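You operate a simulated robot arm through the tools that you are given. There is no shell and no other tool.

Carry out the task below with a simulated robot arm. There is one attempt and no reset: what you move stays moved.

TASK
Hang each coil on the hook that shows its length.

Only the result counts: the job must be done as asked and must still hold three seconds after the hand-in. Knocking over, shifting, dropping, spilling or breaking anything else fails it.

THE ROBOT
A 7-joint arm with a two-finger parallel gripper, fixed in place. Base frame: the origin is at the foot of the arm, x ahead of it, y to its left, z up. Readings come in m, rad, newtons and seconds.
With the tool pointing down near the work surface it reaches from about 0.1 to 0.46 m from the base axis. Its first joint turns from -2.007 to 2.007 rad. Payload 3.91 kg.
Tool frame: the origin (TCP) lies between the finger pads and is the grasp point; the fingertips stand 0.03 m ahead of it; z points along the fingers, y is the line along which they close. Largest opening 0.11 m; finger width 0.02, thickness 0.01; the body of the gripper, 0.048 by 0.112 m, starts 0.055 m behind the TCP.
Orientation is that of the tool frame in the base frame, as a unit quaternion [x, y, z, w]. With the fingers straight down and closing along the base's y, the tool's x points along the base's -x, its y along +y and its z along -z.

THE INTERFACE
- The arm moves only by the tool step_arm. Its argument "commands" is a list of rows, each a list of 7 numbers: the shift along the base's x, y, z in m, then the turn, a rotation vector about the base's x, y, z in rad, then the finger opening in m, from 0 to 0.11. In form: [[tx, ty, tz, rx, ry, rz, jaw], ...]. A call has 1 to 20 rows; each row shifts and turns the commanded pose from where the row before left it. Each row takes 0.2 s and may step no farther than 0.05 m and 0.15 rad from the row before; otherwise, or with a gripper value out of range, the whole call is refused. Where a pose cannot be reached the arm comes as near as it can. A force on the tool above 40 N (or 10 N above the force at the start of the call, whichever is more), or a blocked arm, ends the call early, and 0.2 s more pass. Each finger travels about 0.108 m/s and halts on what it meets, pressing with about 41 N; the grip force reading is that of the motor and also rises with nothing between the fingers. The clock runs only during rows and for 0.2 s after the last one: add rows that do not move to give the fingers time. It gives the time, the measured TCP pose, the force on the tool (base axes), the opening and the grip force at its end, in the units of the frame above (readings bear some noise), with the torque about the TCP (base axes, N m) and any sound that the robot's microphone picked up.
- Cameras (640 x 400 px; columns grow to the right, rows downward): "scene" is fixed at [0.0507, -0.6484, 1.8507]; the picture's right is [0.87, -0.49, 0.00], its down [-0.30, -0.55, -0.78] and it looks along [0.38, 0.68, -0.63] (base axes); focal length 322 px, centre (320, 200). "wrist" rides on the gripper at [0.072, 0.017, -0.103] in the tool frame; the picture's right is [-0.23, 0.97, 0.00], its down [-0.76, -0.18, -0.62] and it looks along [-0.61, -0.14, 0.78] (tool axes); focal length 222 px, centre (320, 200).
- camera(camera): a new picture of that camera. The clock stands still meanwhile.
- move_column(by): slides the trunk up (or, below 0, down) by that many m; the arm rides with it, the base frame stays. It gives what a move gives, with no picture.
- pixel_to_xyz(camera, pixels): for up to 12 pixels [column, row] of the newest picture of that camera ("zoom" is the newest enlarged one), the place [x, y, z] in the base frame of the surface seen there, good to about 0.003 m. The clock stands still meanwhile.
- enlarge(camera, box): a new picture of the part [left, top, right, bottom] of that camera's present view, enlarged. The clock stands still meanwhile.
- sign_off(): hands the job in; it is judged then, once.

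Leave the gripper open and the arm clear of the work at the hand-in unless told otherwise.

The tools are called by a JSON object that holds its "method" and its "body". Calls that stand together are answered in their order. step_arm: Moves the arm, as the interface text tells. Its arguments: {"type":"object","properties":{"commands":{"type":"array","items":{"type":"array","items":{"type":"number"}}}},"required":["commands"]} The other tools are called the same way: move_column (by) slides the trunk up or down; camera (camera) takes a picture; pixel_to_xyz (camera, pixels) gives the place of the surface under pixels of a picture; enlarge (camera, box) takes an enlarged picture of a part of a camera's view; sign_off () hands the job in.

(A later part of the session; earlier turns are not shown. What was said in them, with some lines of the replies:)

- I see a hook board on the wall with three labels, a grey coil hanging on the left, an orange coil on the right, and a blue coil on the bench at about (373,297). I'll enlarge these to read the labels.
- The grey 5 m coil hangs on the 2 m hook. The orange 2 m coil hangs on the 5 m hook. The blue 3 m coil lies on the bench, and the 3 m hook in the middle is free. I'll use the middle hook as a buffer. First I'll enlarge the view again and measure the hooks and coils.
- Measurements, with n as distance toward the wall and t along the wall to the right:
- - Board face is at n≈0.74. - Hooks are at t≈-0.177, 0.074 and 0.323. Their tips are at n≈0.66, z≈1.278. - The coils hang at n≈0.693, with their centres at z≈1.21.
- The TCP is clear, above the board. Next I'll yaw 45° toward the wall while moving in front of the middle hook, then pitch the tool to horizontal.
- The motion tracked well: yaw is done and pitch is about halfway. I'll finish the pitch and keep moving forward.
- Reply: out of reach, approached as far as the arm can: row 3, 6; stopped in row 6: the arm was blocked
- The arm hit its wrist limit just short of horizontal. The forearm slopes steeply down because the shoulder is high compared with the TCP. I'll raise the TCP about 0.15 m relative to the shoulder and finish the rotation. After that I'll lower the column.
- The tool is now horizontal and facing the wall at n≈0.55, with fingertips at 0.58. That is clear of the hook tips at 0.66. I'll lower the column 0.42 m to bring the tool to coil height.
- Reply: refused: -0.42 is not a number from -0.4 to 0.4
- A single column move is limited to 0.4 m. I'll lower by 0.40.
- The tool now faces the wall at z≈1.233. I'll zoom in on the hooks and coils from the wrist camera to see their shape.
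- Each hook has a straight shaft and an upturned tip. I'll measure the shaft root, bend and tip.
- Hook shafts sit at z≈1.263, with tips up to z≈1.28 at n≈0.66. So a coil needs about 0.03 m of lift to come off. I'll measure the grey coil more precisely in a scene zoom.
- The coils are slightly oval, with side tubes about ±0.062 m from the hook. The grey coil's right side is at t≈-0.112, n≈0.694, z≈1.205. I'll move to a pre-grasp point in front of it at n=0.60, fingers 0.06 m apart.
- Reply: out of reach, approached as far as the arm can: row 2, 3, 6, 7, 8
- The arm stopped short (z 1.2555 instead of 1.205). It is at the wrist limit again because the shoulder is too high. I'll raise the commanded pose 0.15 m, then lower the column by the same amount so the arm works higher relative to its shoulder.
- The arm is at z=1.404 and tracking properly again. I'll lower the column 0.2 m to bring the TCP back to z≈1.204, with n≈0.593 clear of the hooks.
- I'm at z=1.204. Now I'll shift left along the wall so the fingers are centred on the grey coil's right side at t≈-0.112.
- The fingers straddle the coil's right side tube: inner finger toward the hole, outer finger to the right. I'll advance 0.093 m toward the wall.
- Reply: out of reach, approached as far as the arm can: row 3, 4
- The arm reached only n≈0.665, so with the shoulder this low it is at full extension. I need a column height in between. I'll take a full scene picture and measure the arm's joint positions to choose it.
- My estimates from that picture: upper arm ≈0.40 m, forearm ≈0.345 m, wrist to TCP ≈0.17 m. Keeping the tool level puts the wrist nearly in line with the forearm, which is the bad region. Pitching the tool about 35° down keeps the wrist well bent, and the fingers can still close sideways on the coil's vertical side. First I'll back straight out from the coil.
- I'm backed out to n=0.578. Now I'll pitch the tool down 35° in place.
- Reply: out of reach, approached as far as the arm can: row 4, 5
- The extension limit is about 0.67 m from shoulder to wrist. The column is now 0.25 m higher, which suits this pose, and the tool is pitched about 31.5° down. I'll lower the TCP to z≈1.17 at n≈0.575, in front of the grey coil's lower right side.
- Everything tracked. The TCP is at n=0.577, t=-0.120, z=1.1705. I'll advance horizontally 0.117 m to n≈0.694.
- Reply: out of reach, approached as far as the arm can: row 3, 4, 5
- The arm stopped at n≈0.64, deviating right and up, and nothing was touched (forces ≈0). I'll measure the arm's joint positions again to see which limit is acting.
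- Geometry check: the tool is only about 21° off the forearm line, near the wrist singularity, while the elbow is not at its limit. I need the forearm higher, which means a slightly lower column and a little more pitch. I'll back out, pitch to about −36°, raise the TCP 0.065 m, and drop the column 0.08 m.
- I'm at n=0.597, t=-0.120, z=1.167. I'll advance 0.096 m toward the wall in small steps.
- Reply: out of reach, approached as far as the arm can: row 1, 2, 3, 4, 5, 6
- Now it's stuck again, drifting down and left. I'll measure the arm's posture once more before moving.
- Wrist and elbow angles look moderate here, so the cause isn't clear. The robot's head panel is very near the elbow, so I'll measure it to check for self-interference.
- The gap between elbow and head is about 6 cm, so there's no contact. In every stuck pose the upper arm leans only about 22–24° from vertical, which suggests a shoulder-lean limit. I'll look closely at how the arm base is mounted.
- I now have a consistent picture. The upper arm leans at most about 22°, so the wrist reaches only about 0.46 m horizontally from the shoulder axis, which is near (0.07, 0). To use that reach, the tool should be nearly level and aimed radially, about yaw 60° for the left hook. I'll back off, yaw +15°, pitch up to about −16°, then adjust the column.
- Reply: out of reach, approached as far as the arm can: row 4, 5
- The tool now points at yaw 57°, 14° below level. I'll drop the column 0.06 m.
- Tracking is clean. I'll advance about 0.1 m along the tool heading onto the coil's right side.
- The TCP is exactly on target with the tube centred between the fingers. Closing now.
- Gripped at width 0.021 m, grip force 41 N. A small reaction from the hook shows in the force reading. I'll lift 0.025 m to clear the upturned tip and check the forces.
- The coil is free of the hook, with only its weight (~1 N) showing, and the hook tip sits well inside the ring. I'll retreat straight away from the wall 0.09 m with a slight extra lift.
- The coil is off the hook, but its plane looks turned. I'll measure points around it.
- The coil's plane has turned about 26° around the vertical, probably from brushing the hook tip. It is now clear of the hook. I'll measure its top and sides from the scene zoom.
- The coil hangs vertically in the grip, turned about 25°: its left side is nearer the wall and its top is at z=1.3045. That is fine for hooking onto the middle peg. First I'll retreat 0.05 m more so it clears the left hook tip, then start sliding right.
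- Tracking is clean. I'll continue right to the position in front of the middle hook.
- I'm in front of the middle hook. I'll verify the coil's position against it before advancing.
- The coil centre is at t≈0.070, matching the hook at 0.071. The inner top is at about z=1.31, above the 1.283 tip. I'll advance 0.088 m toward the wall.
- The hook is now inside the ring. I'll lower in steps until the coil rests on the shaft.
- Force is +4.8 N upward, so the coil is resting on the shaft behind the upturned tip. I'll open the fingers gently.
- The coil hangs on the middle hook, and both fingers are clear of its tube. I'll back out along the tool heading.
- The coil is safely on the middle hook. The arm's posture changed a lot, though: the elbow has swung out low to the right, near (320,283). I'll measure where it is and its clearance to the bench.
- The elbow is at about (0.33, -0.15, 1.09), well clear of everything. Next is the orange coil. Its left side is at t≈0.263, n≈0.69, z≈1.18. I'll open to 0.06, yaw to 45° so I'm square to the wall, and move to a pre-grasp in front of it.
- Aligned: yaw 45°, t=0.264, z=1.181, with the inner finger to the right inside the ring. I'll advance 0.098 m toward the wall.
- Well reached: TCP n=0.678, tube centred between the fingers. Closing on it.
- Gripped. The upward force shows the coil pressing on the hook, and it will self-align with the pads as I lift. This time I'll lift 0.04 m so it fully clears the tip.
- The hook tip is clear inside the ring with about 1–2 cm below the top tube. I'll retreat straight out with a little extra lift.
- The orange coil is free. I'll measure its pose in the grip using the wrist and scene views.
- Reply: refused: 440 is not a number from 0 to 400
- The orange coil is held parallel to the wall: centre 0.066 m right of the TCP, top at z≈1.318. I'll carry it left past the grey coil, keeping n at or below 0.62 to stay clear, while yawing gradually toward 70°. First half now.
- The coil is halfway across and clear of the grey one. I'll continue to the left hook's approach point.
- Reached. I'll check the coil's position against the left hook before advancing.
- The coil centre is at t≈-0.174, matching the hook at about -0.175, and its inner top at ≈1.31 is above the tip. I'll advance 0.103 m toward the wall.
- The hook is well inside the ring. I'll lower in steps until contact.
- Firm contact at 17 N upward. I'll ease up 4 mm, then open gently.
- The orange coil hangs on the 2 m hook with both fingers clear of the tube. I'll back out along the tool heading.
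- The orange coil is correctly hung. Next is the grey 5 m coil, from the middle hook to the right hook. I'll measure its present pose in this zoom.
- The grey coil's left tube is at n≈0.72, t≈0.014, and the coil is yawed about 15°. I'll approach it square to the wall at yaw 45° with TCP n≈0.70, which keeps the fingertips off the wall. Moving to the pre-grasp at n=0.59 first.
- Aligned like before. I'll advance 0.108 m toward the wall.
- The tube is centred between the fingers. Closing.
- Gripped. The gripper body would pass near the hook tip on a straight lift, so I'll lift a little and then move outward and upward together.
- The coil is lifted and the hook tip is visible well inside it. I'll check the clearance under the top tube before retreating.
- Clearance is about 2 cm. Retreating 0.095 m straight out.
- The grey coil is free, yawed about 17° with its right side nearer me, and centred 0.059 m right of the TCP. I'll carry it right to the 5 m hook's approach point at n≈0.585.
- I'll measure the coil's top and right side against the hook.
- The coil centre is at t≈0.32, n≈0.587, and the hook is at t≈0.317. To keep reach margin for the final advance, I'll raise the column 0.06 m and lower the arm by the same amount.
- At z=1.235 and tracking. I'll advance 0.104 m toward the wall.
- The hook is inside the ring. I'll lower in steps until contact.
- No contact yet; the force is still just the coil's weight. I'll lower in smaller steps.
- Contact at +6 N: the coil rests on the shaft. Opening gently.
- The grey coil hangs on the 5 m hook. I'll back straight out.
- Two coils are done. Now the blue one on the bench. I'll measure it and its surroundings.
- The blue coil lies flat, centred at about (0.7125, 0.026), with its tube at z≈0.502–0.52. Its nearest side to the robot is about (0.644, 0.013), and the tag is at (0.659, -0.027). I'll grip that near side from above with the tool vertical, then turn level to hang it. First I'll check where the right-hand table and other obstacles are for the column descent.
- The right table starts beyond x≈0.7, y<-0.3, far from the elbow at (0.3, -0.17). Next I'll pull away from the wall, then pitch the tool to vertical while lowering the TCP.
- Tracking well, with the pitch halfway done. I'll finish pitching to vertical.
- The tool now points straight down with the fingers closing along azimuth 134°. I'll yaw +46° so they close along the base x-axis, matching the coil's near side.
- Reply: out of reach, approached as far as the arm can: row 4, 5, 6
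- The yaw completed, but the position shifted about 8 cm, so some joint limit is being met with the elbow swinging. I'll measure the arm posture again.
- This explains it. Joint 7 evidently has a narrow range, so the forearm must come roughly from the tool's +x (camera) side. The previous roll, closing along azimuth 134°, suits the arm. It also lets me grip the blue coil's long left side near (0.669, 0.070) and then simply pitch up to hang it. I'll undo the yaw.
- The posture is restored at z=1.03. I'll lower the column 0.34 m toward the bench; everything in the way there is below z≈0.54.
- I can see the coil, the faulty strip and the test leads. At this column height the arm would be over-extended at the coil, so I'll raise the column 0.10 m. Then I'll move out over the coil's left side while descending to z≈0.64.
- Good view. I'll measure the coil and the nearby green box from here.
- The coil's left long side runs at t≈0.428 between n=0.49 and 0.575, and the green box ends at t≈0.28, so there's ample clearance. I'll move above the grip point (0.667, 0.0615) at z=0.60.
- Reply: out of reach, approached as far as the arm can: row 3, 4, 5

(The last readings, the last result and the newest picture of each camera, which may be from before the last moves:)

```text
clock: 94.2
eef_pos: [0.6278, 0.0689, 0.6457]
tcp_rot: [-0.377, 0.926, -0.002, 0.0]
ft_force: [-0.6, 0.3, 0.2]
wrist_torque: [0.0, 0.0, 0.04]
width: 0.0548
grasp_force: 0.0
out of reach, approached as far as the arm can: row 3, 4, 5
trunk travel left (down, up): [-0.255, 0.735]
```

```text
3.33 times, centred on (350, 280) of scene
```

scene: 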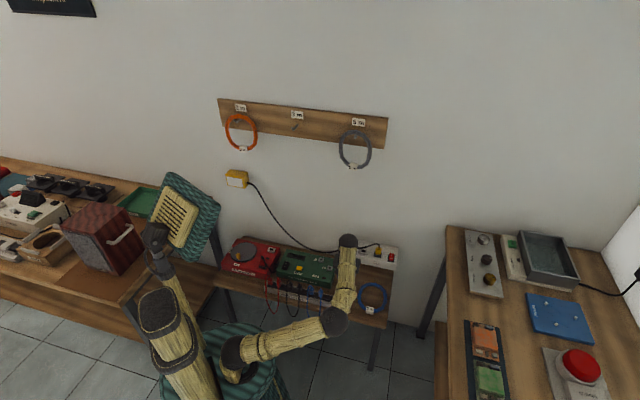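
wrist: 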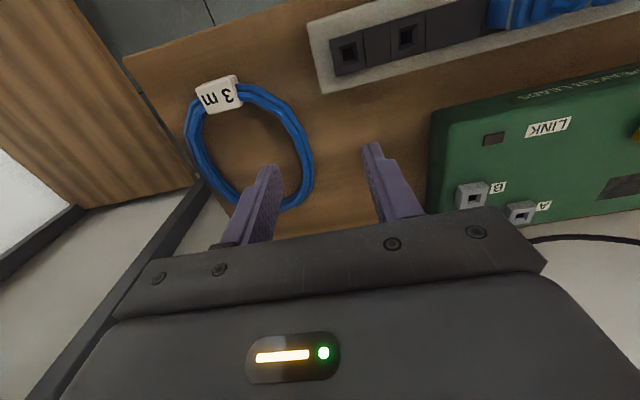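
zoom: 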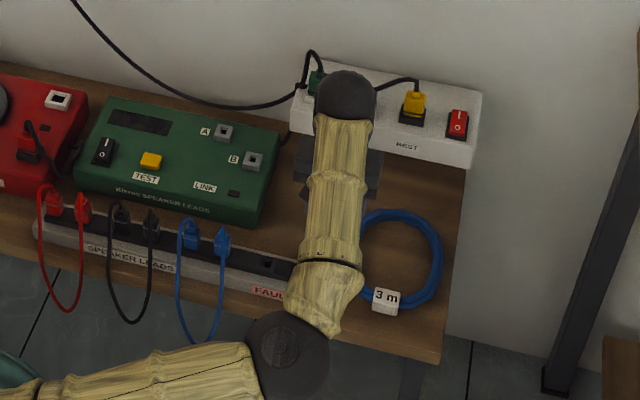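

It stopped short at (0.628, 0.069, 0.646). I'll measure the arm posture to see which limit is acting.

{"method": "camera", "body": {"camera": "scene"}}

{"method": "pixel_to_xyz", "body": {"camera": "scene", "pixels": [[337, 322], [232, 352], [240, 355], [348, 290], [352, 260], [354, 245], [290, 340]]}}

```text
taken
```

scene: 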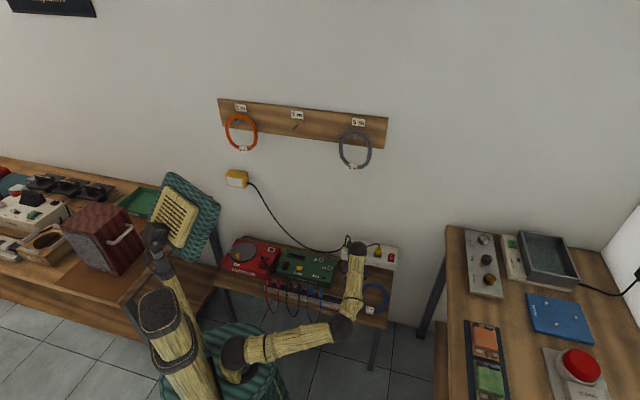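

```text
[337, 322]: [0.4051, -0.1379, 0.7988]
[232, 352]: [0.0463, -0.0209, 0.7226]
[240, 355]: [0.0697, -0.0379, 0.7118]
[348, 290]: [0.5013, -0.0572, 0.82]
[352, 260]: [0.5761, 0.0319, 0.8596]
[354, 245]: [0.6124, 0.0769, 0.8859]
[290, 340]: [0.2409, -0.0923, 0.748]
```

The upper arm is leaning about 74°, and joint 7 wants to stay near zero, which forces the elbow sideways. Turning the tool yaw closer to the arm's own heading will relax this. The coil is loose on the bench, so it can self-align when gripped. I'll yaw −22° and tilt the tool 15° outward.

{"method": "step_arm", "body": {"commands": [[0, 0, 0, 0, 0, -0.128, 0.055], [0, 0, 0, 0, 0, -0.128, 0.055], [0, 0, 0, 0, 0, -0.128, 0.055], [0, 0, 0, 0.0487, -0.1205, 0, 0.055], [0, 0, 0, 0.0487, -0.1205, 0, 0.055], [0, 0, 0, 0, 0, 0, 0.055]]}}

{"method": "camera", "body": {"camera": "scene"}}

{"method": "camera", "body": {"camera": "wrist"}}

```text
clock: 95.6
eef_pos: [0.6279, 0.0698, 0.6456]
tcp_rot: [-0.19, 0.973, 0.023, 0.127]
ft_force: [-0.1, 0.3, -0.4]
wrist_torque: [0.06, -0.02, -0.01]
width: 0.0553
grasp_force: 0.0
trunk travel left (down, up): [-0.255, 0.735]
```

```text
taken
```

scene: 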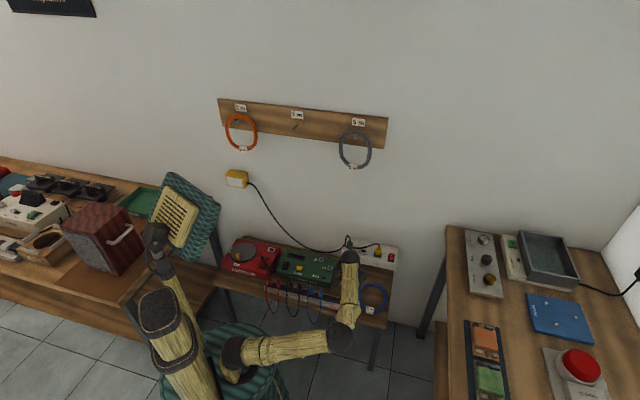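

```text
taken
```

wrist: 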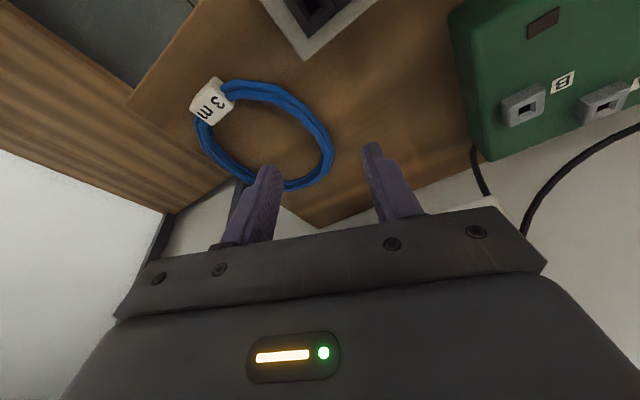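

No limits now; the tool is tilted 15° and closes along azimuth 112°. I'll move above the grip point to (0.665, 0.062, 0.60).

{"method": "step_arm", "body": {"commands": [[0.0124, -0.0026, -0.015, 0, 0, 0, 0.055], [0.0124, -0.0026, -0.015, 0, 0, 0, 0.055], [0.0124, -0.0026, -0.015, 0, 0, 0, 0.055], [0, 0, 0, 0, 0, 0, 0.055]]}}

{"method": "camera", "body": {"camera": "wrist"}}

{"method": "enlarge", "body": {"camera": "scene", "box": [310, 220, 410, 340]}}

```text
clock: 96.6
eef_pos: [0.6666, 0.0584, 0.5989]
tcp_rot: [-0.19, 0.973, 0.023, 0.126]
ft_force: [0.4, -0.6, -0.2]
wrist_torque: [-0.02, 0.05, 0.02]
width: 0.0553
grasp_force: 0.2
trunk travel left (down, up): [-0.255, 0.735]
```

```text
taken
```

wrist: 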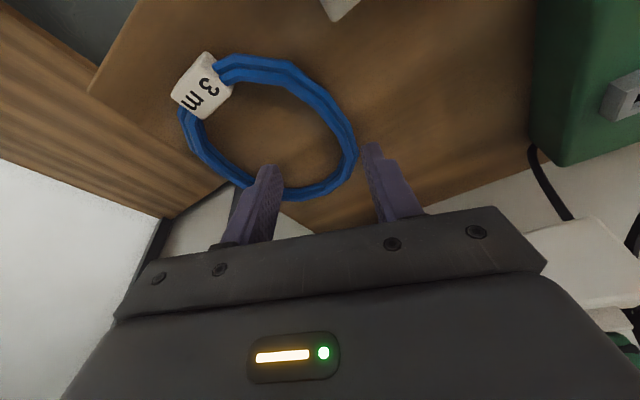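

```text
3.33 times, centred on (360, 280) of scene
```

zoom: 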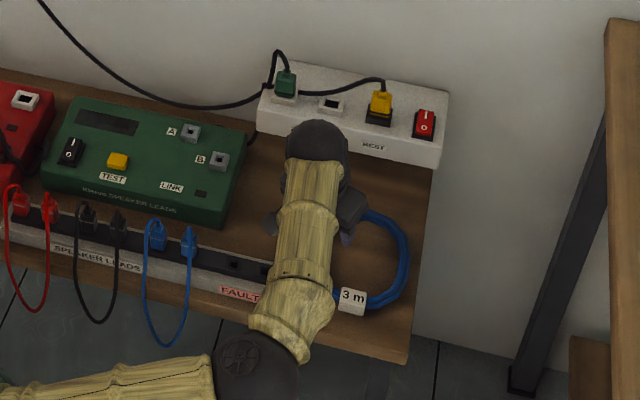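

I'm over the coil at z≈0.60. I'll measure the tube right under the fingers to centre the grip.

{"method": "pixel_to_xyz", "body": {"camera": "wrist", "pixels": [[320, 100], [335, 120], [347, 145], [345, 170], [330, 182], [310, 190], [300, 80], [270, 70], [352, 150], [338, 150], [370, 160], [262, 175]]}}

```text
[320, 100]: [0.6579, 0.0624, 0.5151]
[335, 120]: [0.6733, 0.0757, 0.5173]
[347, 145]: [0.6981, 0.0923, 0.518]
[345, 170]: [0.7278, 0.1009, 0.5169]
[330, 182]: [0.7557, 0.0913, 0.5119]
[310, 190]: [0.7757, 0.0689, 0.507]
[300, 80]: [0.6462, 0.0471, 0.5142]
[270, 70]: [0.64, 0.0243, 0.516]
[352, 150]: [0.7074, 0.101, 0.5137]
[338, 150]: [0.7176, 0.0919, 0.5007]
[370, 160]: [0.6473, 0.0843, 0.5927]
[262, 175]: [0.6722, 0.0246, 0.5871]
```

The tube lies about 12 mm toward the outer finger, so I'll shift to centre it. Then I'll descend to z≈0.536, with fingertips just above the bench.

{"method": "step_arm", "body": {"commands": [[-0.0046, 0.0114, -0.01, 0, 0, 0, 0.06], [0, 0, -0.018, 0, 0, 0, 0.06], [0, 0, -0.016, 0, 0, 0, 0.06], [0, 0, -0.012, 0, 0, 0, 0.06], [0, 0, 0, 0, 0, 0, 0.06]]}}

{"method": "camera", "body": {"camera": "wrist"}}

```text
clock: 97.8
eef_pos: [0.6618, 0.073, 0.543]
tcp_rot: [-0.19, 0.973, 0.023, 0.126]
ft_force: [0.5, -0.6, -0.8]
wrist_torque: [0.04, -0.03, -0.01]
width: 0.0601
grasp_force: 0.1
trunk travel left (down, up): [-0.255, 0.735]
```

```text
taken
```

wrist: 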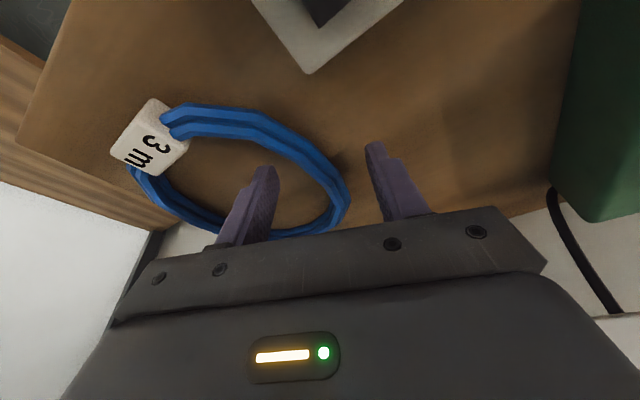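

The tube runs between the fingers. I'll lower 6 mm more and check for contact.

{"method": "step_arm", "body": {"commands": [[0, 0, -0.006, 0, 0, 0, 0.06], [0, 0, 0, 0, 0, 0, 0.06]]}}

```text
clock: 98.4
eef_pos: [0.6606, 0.0757, 0.5377]
tcp_rot: [-0.19, 0.973, 0.023, 0.127]
ft_force: [0.1, 0.0, 0.0]
wrist_torque: [-0.01, 0.01, 0.01]
width: 0.06
grasp_force: 0.0
trunk travel left (down, up): [-0.255, 0.735]
```

No contact yet. I'll lower 3 mm more, then close the fingers.

{"method": "step_arm", "body": {"commands": [[0, 0, -0.003, 0, 0, 0, 0.06], [0, 0, 0, 0, 0, 0, 0.035], [0, 0, 0, 0, 0, 0, 0.0], [0, 0, 0, 0, 0, 0, 0.0], [0, 0, 0, 0, 0, 0, 0.0]]}}

{"method": "camera", "body": {"camera": "wrist"}}

```text
clock: 99.6
eef_pos: [0.6605, 0.074, 0.5355]
tcp_rot: [-0.191, 0.973, 0.023, 0.125]
ft_force: [-0.8, 0.5, 0.2]
wrist_torque: [-0.06, 0.14, -0.03]
width: 0.0171
grasp_force: 40.4
trunk travel left (down, up): [-0.255, 0.735]
```

```text
taken
```

wrist: 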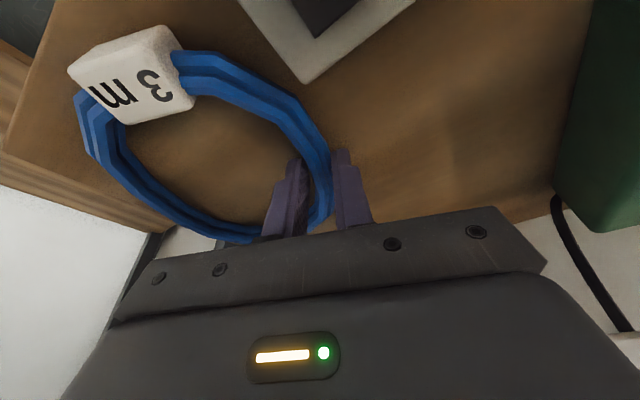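

Gripped at 17 mm. I'll lift 0.06 m slowly and check.

{"method": "step_arm", "body": {"commands": [[0, 0, 0.01, 0, 0, 0, 0.0], [0, 0, 0.015, 0, 0, 0, 0.0], [0, 0, 0.015, 0, 0, 0, 0.0], [0, 0, 0.02, 0, 0, 0, 0.0], [0, 0, 0, 0, 0, 0, 0.0]]}}

{"method": "camera", "body": {"camera": "wrist"}}

{"method": "enlarge", "body": {"camera": "scene", "box": [310, 220, 410, 340]}}

```text
clock: 100.8
eef_pos: [0.6608, 0.0743, 0.5947]
tcp_rot: [-0.19, 0.973, 0.024, 0.125]
ft_force: [0.7, -0.7, -2.5]
wrist_torque: [0.11, 0.07, -0.01]
width: 0.0169
grasp_force: 41.4
trunk travel left (down, up): [-0.255, 0.735]
```

```text
taken
```

wrist: 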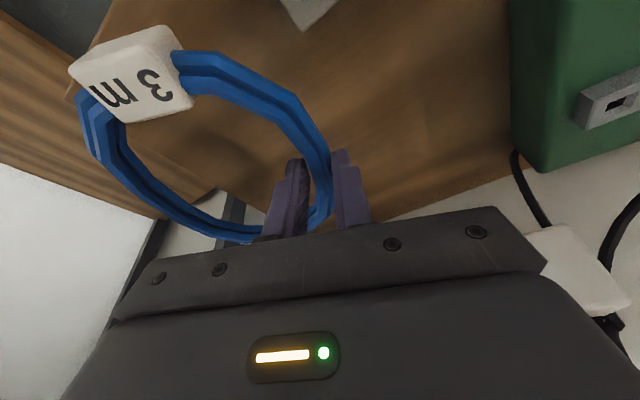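

```text
3.33 times, centred on (360, 280) of scene
```

zoom: 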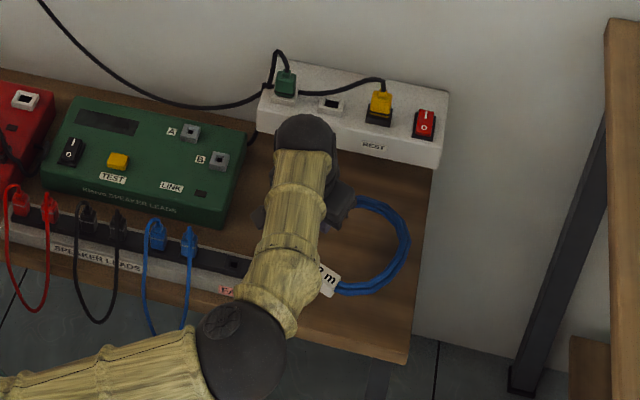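

Lifted and holding firm. I'll measure the coil's plane in the grip.

{"method": "pixel_to_xyz", "body": {"camera": "wrist", "pixels": [[305, 120], [270, 90], [215, 65], [130, 75], [95, 135], [120, 180], [165, 210], [220, 232], [320, 165], [325, 200]]}}

```text
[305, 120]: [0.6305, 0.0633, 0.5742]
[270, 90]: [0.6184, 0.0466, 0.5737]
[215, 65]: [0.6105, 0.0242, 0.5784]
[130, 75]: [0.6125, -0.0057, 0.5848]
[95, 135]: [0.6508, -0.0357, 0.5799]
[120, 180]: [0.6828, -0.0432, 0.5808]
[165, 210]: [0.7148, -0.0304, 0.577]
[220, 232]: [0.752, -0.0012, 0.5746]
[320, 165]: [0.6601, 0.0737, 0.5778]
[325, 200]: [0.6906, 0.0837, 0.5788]
```

The coil is held level, centred 0.06 m to the tool's right side. I'll lift and retreat the way I came.

{"method": "step_arm", "body": {"commands": [[0, 0, 0.02, 0, 0, 0, 0.0], [-0.0124, 0.001, 0.021, 0, 0, 0, 0.0], [-0.0124, 0.001, 0.021, 0, 0, 0, 0.0], [-0.0124, 0.001, 0.021, 0, 0, 0, 0.0], [-0.0124, 0.001, 0.021, 0, 0, 0, 0.0], [-0.0124, 0.001, 0.021, 0, 0, 0, 0.0], [-0.0124, 0.001, 0.015, 0, 0, 0, 0.0], [-0.0203, 0.0033, 0.01, 0, 0, 0, 0.0], [-0.0203, 0.0033, 0.01, 0, 0, 0, 0.0], [-0.0203, 0.0033, 0.01, 0, 0, 0, 0.0], [-0.0203, 0.0033, 0.01, 0, 0, 0, 0.0], [-0.0203, 0.0033, 0.01, 0, 0, 0, 0.0], [0, 0, 0, 0, 0, 0, 0.0]]}}

{"method": "camera", "body": {"camera": "scene"}}

```text
clock: 103.6
eef_pos: [0.4854, 0.0939, 0.7825]
tcp_rot: [-0.191, 0.973, 0.023, 0.126]
ft_force: [0.3, 0.4, -2.3]
wrist_torque: [0.11, 0.04, 0.0]
width: 0.017
grasp_force: 41.2
trunk travel left (down, up): [-0.255, 0.735]
```

```text
taken
```

scene: 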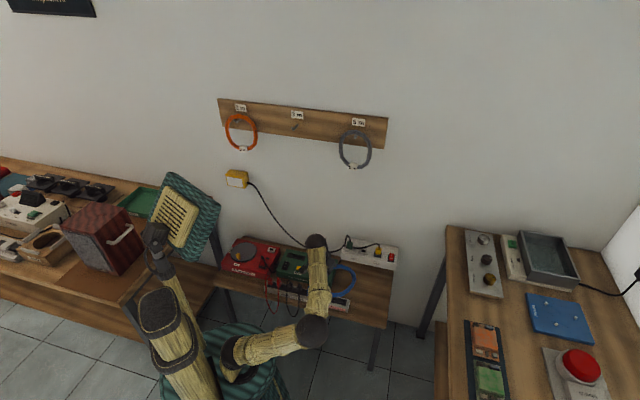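

The coil is in hand and clear. I'll raise the column 0.24 m.

{"method": "move_column", "body": {"by": 0.24}}

{"method": "step_arm", "body": {"commands": [[-0.003, 0.002, 0.002, 0, 0, 0.128, 0.0], [-0.003, 0.002, 0.002, 0, 0, 0.128, 0.0], [-0.003, 0.002, 0.002, 0, 0, 0.128, 0.0], [0, 0, 0, 0, 0, 0, 0.0]]}}

```text
clock: 106.1
eef_pos: [0.4851, 0.0952, 1.0224]
tcp_rot: [-0.192, 0.973, 0.022, 0.126]
ft_force: [0.1, 0.5, -1.2]
wrist_torque: [0.13, 0.05, 0.02]
width: 0.0173
grasp_force: 40.7
trunk travel left (down, up): [-0.495, 0.495]
```

```text
clock: 107.1
eef_pos: [0.4753, 0.1009, 1.0282]
tcp_rot: [-0.374, 0.919, 0.046, 0.119]
ft_force: [-0.4, 1.0, -1.8]
wrist_torque: [0.09, 0.11, -0.01]
width: 0.0172
grasp_force: 41.3
trunk travel left (down, up): [-0.495, 0.495]
```

Yaw is back at 43°. Now I'll pitch the tool up toward level, reversing the earlier known-good path.

{"method": "step_arm", "body": {"commands": [[0, 0.006, 0.012, 0.0952, -0.0952, 0, 0.0], [0, 0.006, 0.012, 0.0952, -0.0952, 0, 0.0], [0, 0.006, 0.012, 0.0952, -0.0952, 0, 0.0], [0, 0.006, 0.012, 0.0952, -0.0952, 0, 0.0], [0.004, 0.003, 0.015, 0.0952, -0.0952, 0, 0.0], [0.004, 0.003, 0.015, 0.0952, -0.0952, 0, 0.0], [0.004, 0.003, 0.015, 0.0952, -0.0952, 0, 0.0], [0.004, 0.003, 0.015, 0.0952, -0.0952, 0, 0.0], [0, 0, 0, 0, 0, 0, 0.0]]}}

{"method": "camera", "body": {"camera": "scene"}}

{"method": "camera", "body": {"camera": "wrist"}}

```text
clock: 109.1
eef_pos: [0.492, 0.1361, 1.1363]
tcp_rot: [-0.294, 0.728, 0.239, 0.571]
ft_force: [0.6, -0.2, -1.7]
wrist_torque: [0.05, 0.1, -0.02]
width: 0.0172
grasp_force: 41.4
trunk travel left (down, up): [-0.495, 0.495]
```

```text
taken
```

scene: 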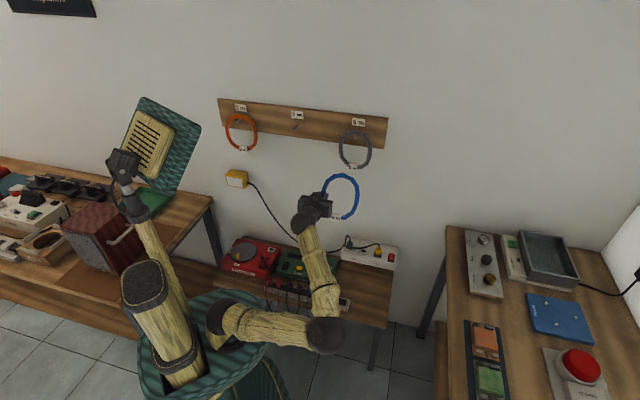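

```text
taken
```

wrist: 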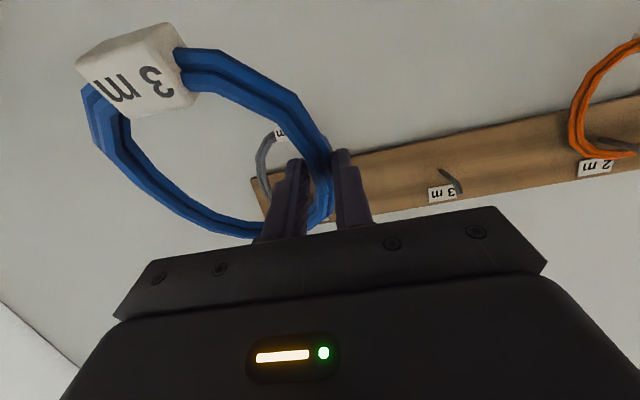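

The tool is now level-ish at yaw 45°, with the blue coil upright to its right. I'll measure the coil's pose.

{"method": "enlarge", "body": {"camera": "scene", "box": [290, 150, 380, 240]}}

{"method": "pixel_to_xyz", "body": {"camera": "wrist", "pixels": [[305, 120], [270, 90], [215, 65], [130, 75], [95, 135], [120, 180], [165, 210], [220, 232], [322, 165]]}}

```text
4.44 times, centred on (335, 195) of scene
```

zoom: 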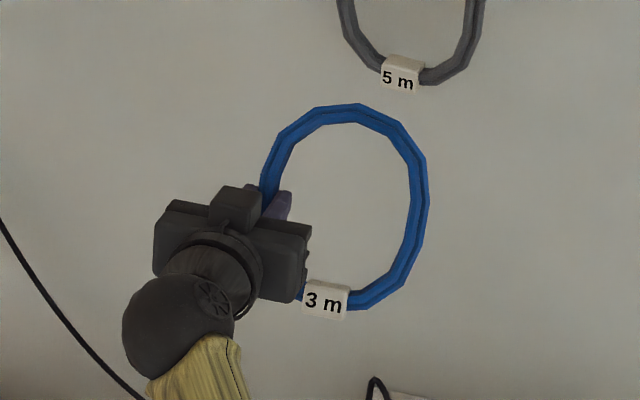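

```text
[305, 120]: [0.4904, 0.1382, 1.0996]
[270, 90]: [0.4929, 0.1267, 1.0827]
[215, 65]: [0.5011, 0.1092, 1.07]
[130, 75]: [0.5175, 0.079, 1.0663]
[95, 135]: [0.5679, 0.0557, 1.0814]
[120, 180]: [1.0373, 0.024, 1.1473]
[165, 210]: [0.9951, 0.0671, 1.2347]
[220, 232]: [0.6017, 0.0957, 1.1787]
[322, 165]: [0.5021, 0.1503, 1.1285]
```

{"method": "pixel_to_xyz", "body": {"camera": "zoom", "pixels": [[335, 110], [375, 112], [415, 155], [420, 200], [405, 265], [365, 300], [290, 140], [268, 180], [320, 118], [395, 130]]}}

```text
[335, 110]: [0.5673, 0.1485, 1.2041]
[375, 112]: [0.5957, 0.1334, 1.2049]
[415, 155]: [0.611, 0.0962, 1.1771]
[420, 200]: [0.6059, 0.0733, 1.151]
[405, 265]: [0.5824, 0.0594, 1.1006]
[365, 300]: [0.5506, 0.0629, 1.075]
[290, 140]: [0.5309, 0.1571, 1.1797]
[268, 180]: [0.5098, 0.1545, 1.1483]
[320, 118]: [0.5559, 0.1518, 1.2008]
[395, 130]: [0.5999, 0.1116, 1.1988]
```

The coil is tilted about 31°, with its top toward the wall, because of how it was picked. I'll pitch the tool up another ~23° to bring it nearly vertical, and raise the TCP a little as well.

{"method": "step_arm", "body": {"commands": [[0, 0, 0.02, 0.0943, -0.0943, 0, 0.0], [0, 0, 0.02, 0.0943, -0.0943, 0, 0.0], [0, 0, 0.02, 0.0943, -0.0943, 0, 0.0], [0, 0, 0, 0, 0, 0, 0.0]]}}

{"method": "camera", "body": {"camera": "scene"}}

```text
clock: 110.1
eef_pos: [0.4932, 0.1381, 1.1943]
tcp_rot: [-0.242, 0.601, 0.295, 0.702]
ft_force: [-0.5, -0.3, -2.2]
wrist_torque: [0.06, 0.12, -0.06]
width: 0.0175
grasp_force: 41.4
trunk travel left (down, up): [-0.495, 0.495]
```

```text
taken
```

scene: 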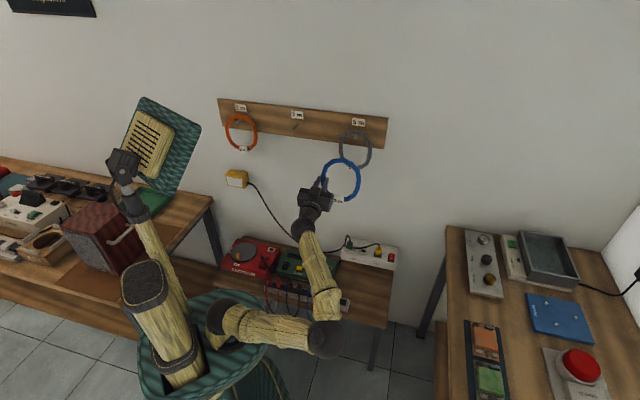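

The tool is at +9° and the coil nearly vertical. I'll move left to the approach point in front of the middle hook.

{"method": "step_arm", "body": {"commands": [[-0.0105, 0.0276, 0.0051, 0, 0, 0, 0.0], [-0.0105, 0.0276, 0.0051, 0, 0, 0, 0.0], [-0.0105, 0.0276, 0.0051, 0, 0, 0, 0.0], [-0.0105, 0.0276, 0.0051, 0, 0, 0, 0.0], [-0.0105, 0.0276, 0.0051, 0, 0, 0, 0.0], [-0.0105, 0.0276, 0.0051, 0, 0, 0, 0.0], [-0.0105, 0.0276, 0.0051, 0, 0, 0, 0.0], [-0.0105, 0.0276, 0.0051, 0, 0, 0, 0.0], [-0.0105, 0.0276, 0.0051, 0, 0, 0, 0.0], [0, 0, 0, 0, 0, 0, 0.0]]}}

{"method": "camera", "body": {"camera": "scene"}}

{"method": "camera", "body": {"camera": "wrist"}}

{"method": "enlarge", "body": {"camera": "scene", "box": [250, 95, 340, 185]}}

```text
clock: 112.3
eef_pos: [0.3976, 0.3841, 1.2451]
tcp_rot: [-0.241, 0.6, 0.295, 0.703]
ft_force: [-0.8, -0.9, -3.2]
wrist_torque: [0.04, 0.15, -0.02]
width: 0.0173
grasp_force: 41.5
trunk travel left (down, up): [-0.495, 0.495]
```

```text
taken
```

scene: 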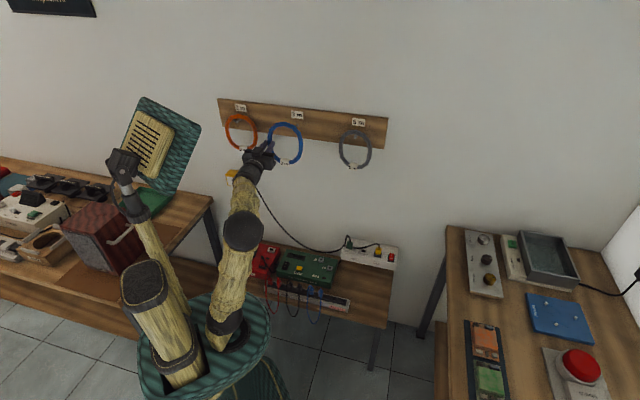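

```text
taken
```

wrist: 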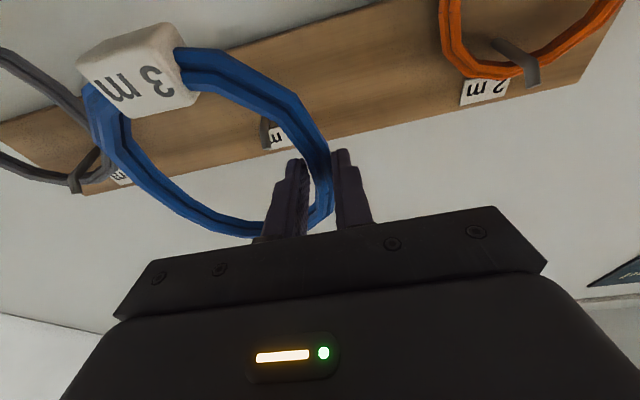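

```text
4.44 times, centred on (295, 140) of scene
```

zoom: 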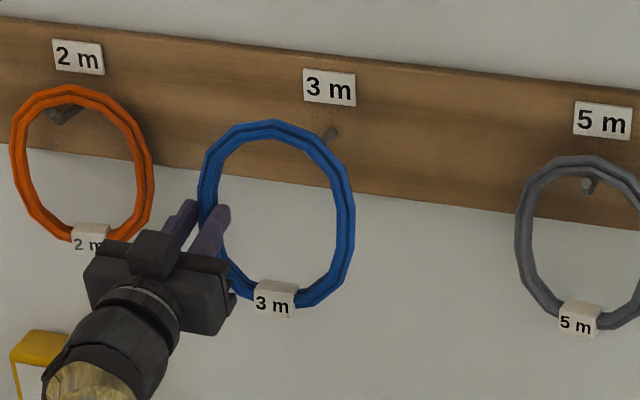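

Everything tracks. I'll measure the blue coil against the middle hook.

{"method": "pixel_to_xyz", "body": {"camera": "zoom", "pixels": [[275, 128], [240, 137], [310, 140], [208, 180], [345, 190], [348, 230], [330, 280], [305, 300], [215, 155], [285, 145]]}}

```text
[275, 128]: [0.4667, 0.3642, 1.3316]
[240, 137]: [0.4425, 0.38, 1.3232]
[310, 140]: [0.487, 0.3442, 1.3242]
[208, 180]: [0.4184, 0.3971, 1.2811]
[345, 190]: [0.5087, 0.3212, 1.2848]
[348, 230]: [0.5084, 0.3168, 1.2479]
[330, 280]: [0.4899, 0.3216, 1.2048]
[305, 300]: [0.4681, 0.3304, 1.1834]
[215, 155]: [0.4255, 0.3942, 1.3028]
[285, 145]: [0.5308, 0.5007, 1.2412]
```

The coil centre is at t≈0.073, the hook at 0.071, and the inner top is at z≈1.317. I'll advance 0.11 m toward the wall.

{"method": "step_arm", "body": {"commands": [[0.0127, 0.0132, 0, 0, 0, 0, 0.0], [0.0127, 0.0132, 0, 0, 0, 0, 0.0], [0.0127, 0.0132, 0, 0, 0, 0, 0.0], [0.0127, 0.0132, 0, 0, 0, 0, 0.0], [0.0127, 0.0132, 0, 0, 0, 0, 0.0], [0.0127, 0.0132, 0, 0, 0, 0, 0.0], [0, 0, 0, 0, 0, 0, 0.0]]}}

{"method": "enlarge", "body": {"camera": "scene", "box": [250, 95, 340, 185]}}

{"method": "camera", "body": {"camera": "wrist"}}

```text
clock: 113.9
eef_pos: [0.4693, 0.4655, 1.2436]
tcp_rot: [-0.242, 0.6, 0.295, 0.703]
ft_force: [-0.8, 0.3, -2.1]
wrist_torque: [0.06, 0.15, -0.03]
width: 0.0173
grasp_force: 40.8
trunk travel left (down, up): [-0.495, 0.495]
```

```text
4.44 times, centred on (295, 140) of scene
```

zoom: 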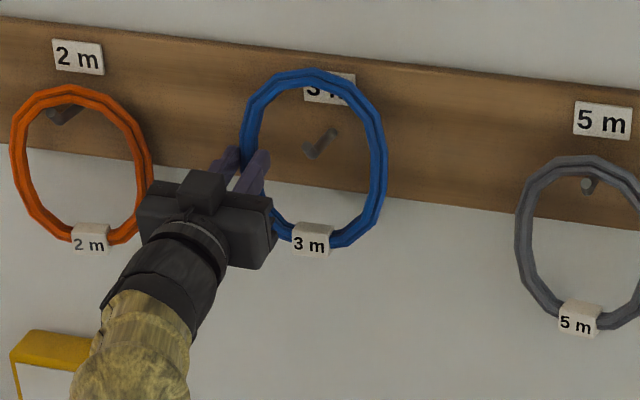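

```text
taken
```

wrist: 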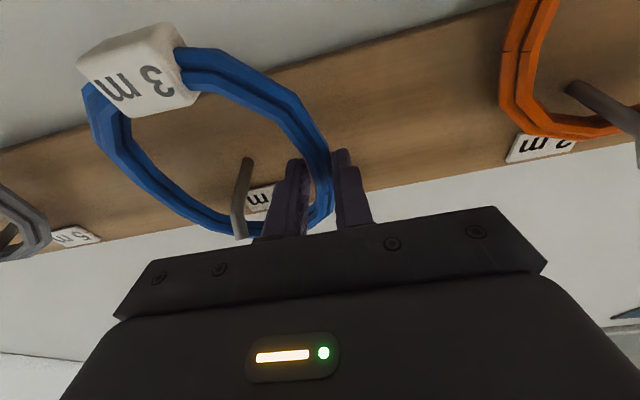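

The hook is inside the ring. I'll lower in steps.

{"method": "step_arm", "body": {"commands": [[0, 0, -0.012, 0, 0, 0, 0.0], [0, 0, -0.012, 0, 0, 0, 0.0], [0, 0, -0.01, 0, 0, 0, 0.0], [0, 0, 0, 0, 0, 0, 0.0]]}}

{"method": "enlarge", "body": {"camera": "scene", "box": [260, 95, 340, 175]}}

```text
clock: 114.9
eef_pos: [0.4737, 0.4652, 1.2093]
tcp_rot: [-0.242, 0.601, 0.295, 0.703]
ft_force: [0.2, 0.1, -2.3]
wrist_torque: [0.05, 0.13, -0.02]
width: 0.0171
grasp_force: 40.9
trunk travel left (down, up): [-0.495, 0.495]
```

```text
5.00 times, centred on (300, 135) of scene
```

zoom: 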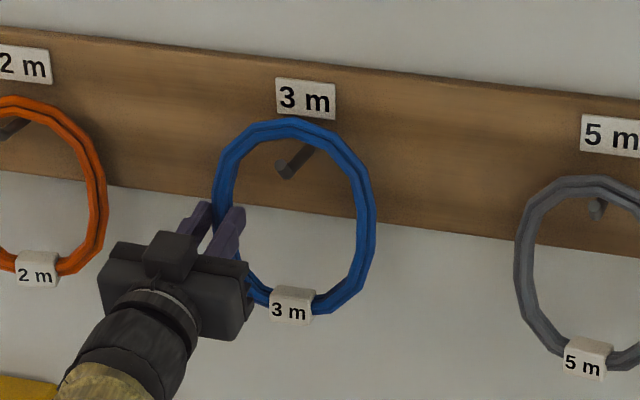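

No contact yet; the force is just the coil's weight. I'll continue in smaller steps.

{"method": "step_arm", "body": {"commands": [[0, 0, -0.006, 0, 0, 0, 0.0], [0, 0, -0.004, 0, 0, 0, 0.0], [0, 0, 0, 0, 0, 0, 0.0]]}}

```text
clock: 115.7
eef_pos: [0.4727, 0.4634, 1.1986]
tcp_rot: [-0.241, 0.601, 0.294, 0.703]
ft_force: [-0.1, 0.1, -2.0]
wrist_torque: [0.07, 0.1, 0.0]
width: 0.0172
grasp_force: 40.6
trunk travel left (down, up): [-0.495, 0.495]
```

{"method": "step_arm", "body": {"commands": [[0, 0, -0.004, 0, 0, 0, 0.0], [0, 0, -0.003, 0, 0, 0, 0.0], [0, 0, 0, 0, 0, 0, 0.0]]}}

{"method": "enlarge", "body": {"camera": "scene", "box": [260, 95, 340, 175]}}

```text
clock: 116.5
eef_pos: [0.4742, 0.461, 1.1953]
tcp_rot: [-0.24, 0.599, 0.294, 0.705]
ft_force: [7.6, -2.0, 17.4]
wrist_torque: [-0.23, -0.59, -0.01]
width: 0.0172
grasp_force: 41.3
trunk travel left (down, up): [-0.495, 0.495]
```

```text
5.00 times, centred on (300, 135) of scene
```

zoom: 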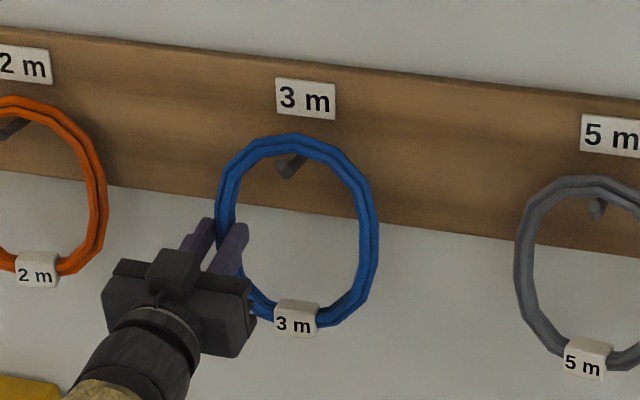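

Contact, with the coil's top tube on the shaft behind the upturned tip. I'll ease up 3 mm, then open gently.

{"method": "step_arm", "body": {"commands": [[0, 0, 0.003, 0, 0, 0, 0.0], [0, 0, 0, 0, 0, 0, 0.0]]}}

{"method": "step_arm", "body": {"commands": [[0, 0, 0, 0, 0, 0, 0.02], [0, 0, 0, 0, 0, 0, 0.025], [0, 0, 0, 0, 0, 0, 0.03], [0, 0, 0, 0, 0, 0, 0.04], [0, 0, 0, 0, 0, 0, 0.055], [0, 0, 0, 0, 0, 0, 0.055], [0, 0, 0, 0, 0, 0, 0.055]]}}

{"method": "enlarge", "body": {"camera": "scene", "box": [260, 95, 340, 175]}}

{"method": "camera", "body": {"camera": "wrist"}}

```text
clock: 117.1
eef_pos: [0.4734, 0.462, 1.1953]
tcp_rot: [-0.241, 0.6, 0.295, 0.703]
ft_force: [3.8, -5.1, 8.6]
wrist_torque: [0.33, -0.4, -0.33]
width: 0.0172
grasp_force: 40.7
trunk travel left (down, up): [-0.495, 0.495]
```

```text
clock: 118.7
eef_pos: [0.4733, 0.4636, 1.1964]
tcp_rot: [-0.242, 0.601, 0.295, 0.702]
ft_force: [-0.3, 0.3, -0.4]
wrist_torque: [-0.02, 0.05, 0.0]
width: 0.0553
grasp_force: 0.0
trunk travel left (down, up): [-0.495, 0.495]
```

```text
5.00 times, centred on (300, 135) of scene
```

zoom: 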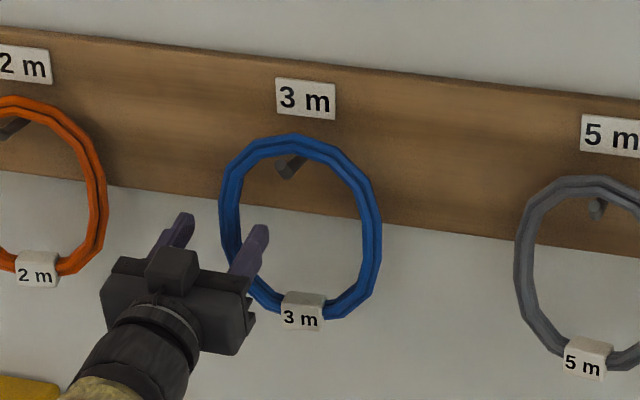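

```text
taken
```

wrist: 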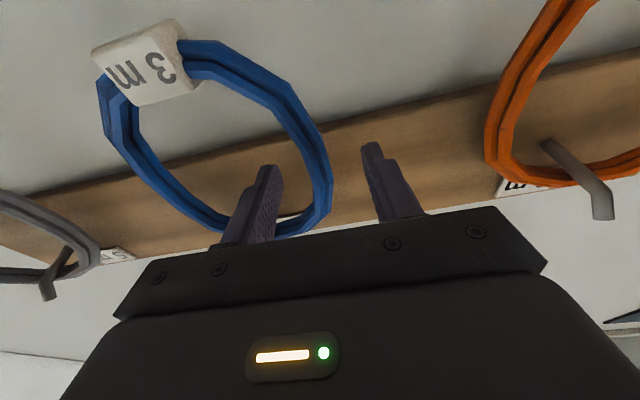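

The blue coil hangs on the 3 m hook and the fingers are clear of its tube. I'll back straight out along the tool axis.

{"method": "step_arm", "body": {"commands": [[-0.0141, -0.0141, -0.003, 0, 0, 0, 0.055], [-0.0141, -0.0141, -0.003, 0, 0, 0, 0.055], [-0.0141, -0.0141, -0.003, 0, 0, 0, 0.055], [-0.0141, -0.0141, -0.003, 0, 0, 0, 0.055], [-0.0141, -0.0141, -0.003, 0, 0, 0, 0.055], [-0.0141, -0.0141, -0.003, 0, 0, 0, 0.055], [-0.0141, -0.0141, -0.003, 0, 0, 0, 0.055], [0, 0, 0, 0, 0, 0, 0.055]]}}

{"method": "camera", "body": {"camera": "scene"}}

{"method": "enlarge", "body": {"camera": "scene", "box": [210, 90, 400, 185]}}

{"method": "camera", "body": {"camera": "wrist"}}

```text
clock: 120.5
eef_pos: [0.3751, 0.3652, 1.1748]
tcp_rot: [-0.242, 0.601, 0.295, 0.703]
ft_force: [-1.5, -0.4, 0.0]
wrist_torque: [0.01, 0.01, -0.02]
width: 0.0551
grasp_force: 0.1
trunk travel left (down, up): [-0.495, 0.495]
```

```text
taken
```

scene: 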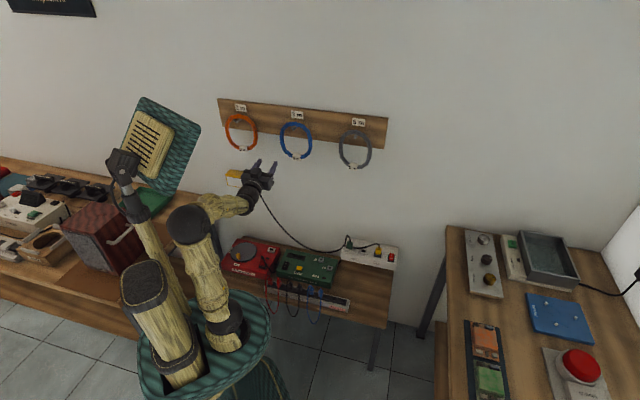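

```text
3.37 times, centred on (305, 138) of scene
```

zoom: 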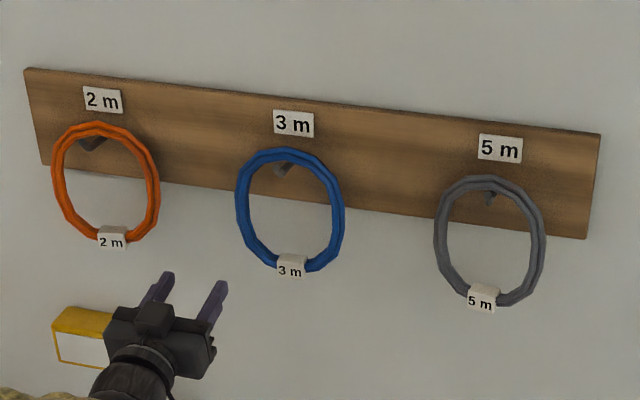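

```text
taken
```

wrist: 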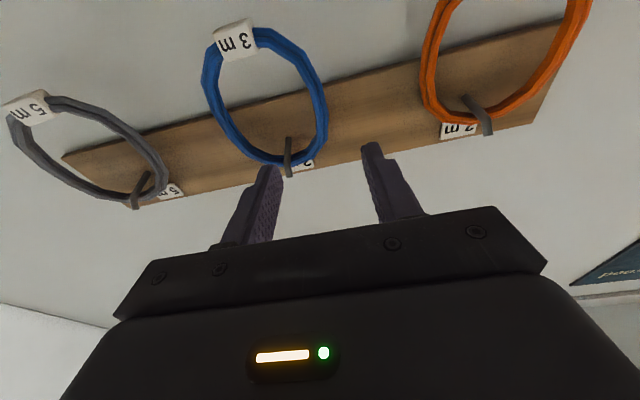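

All three coils appear on the matching hooks. I'll retract further and open the gripper fully, then check each hook closely.

{"method": "step_arm", "body": {"commands": [[-0.014, -0.02, 0.0, 0, 0, 0, 0.08], [-0.014, -0.02, 0.0, 0, 0, 0, 0.11], [0, -0.02, 0.0, 0, 0, 0, 0.11], [0, 0, 0, 0, 0, 0, 0.11], [0, 0, 0, 0, 0, 0, 0.11], [0, 0, 0, 0, 0, 0, 0.11]]}}

{"method": "enlarge", "body": {"camera": "scene", "box": [330, 110, 380, 175]}}

{"method": "enlarge", "body": {"camera": "scene", "box": [270, 105, 325, 170]}}

{"method": "enlarge", "body": {"camera": "scene", "box": [215, 100, 270, 165]}}

{"method": "camera", "body": {"camera": "wrist"}}

{"method": "camera", "body": {"camera": "scene"}}

```text
clock: 121.9
eef_pos: [0.3434, 0.3052, 1.1766]
tcp_rot: [-0.242, 0.601, 0.295, 0.703]
ft_force: [1.1, -0.2, 0.5]
wrist_torque: [0.0, -0.02, -0.04]
width: 0.1099
grasp_force: 0.0
trunk travel left (down, up): [-0.495, 0.495]
```

```text
6.15 times, centred on (355, 142) of scene
```

zoom: 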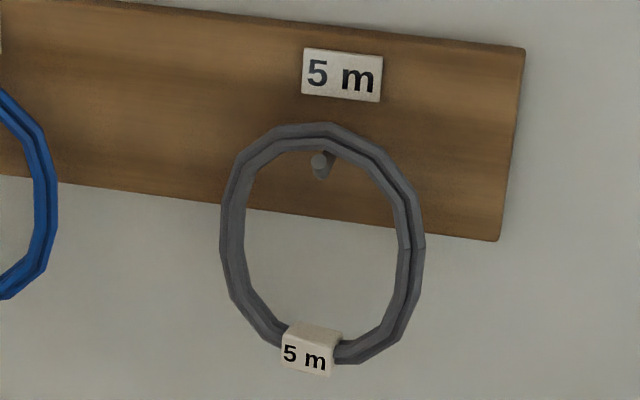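

```text
6.15 times, centred on (298, 138) of scene
```

zoom: 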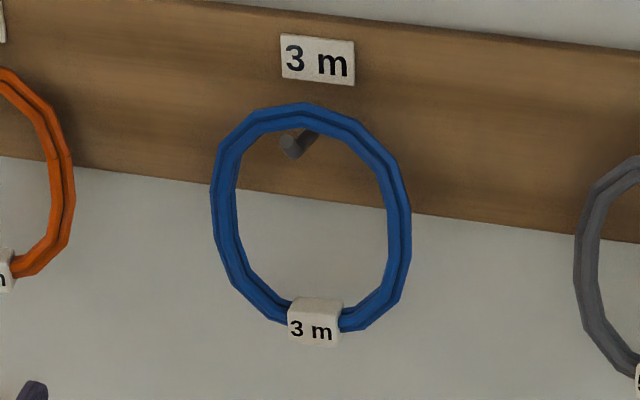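

```text
6.15 times, centred on (242, 132) of scene
```

zoom: 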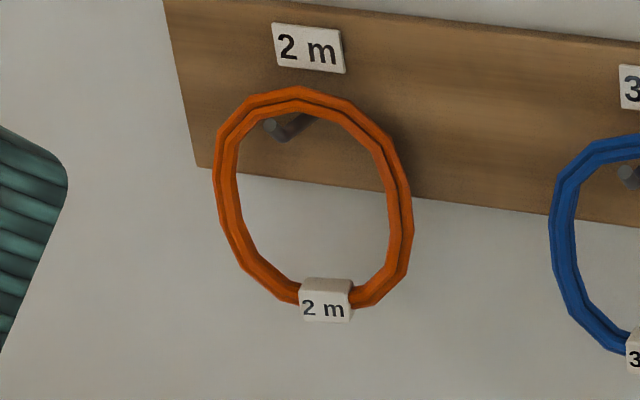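

```text
taken
```

wrist: 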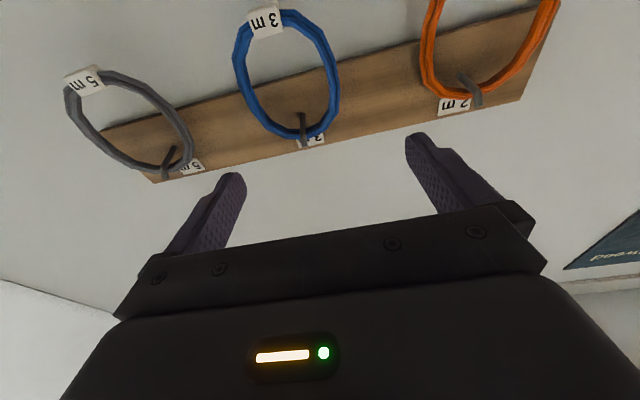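

```text
taken
```

scene: 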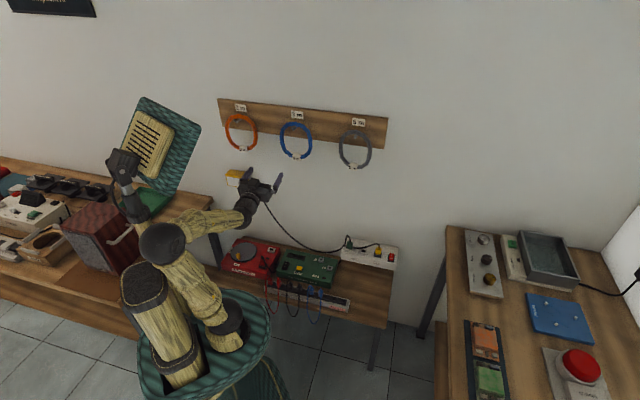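

Each coil rests on its shaft behind the upturned tip:

- Orange (2 m) is on the 2 m hook.
- Blue (3 m) is on the 3 m hook.
- Grey (5 m) is on the 5 m hook.

The coils are still, the gripper is open (0.11 m) and clear, and the bench items look undisturbed. I'm handing the job in.

{"method": "sign_off", "body": {}}

```text
The job is handed in.
```

All three coils are on their matching hooks, and I've handed the job in; no verdict has come back yet.

| Coil | Started | Now hangs on |
|---|---|---|
| Orange, 2 m | 5 m hook | 2 m hook |
| Blue, 3 m | flat on the bench | 3 m hook |
| Grey, 5 m | 2 m hook | 5 m hook |

In the last pictures, each coil sat on its hook's shaft behind the upturned tip. The grey coil brushed the 2 m hook's tip when I first lifted it off and turned slightly in the grip, but it hung normally afterwards. Nothing else on the bench or wall looks disturbed. The gripper is fully open and the arm is clear of the hooks.
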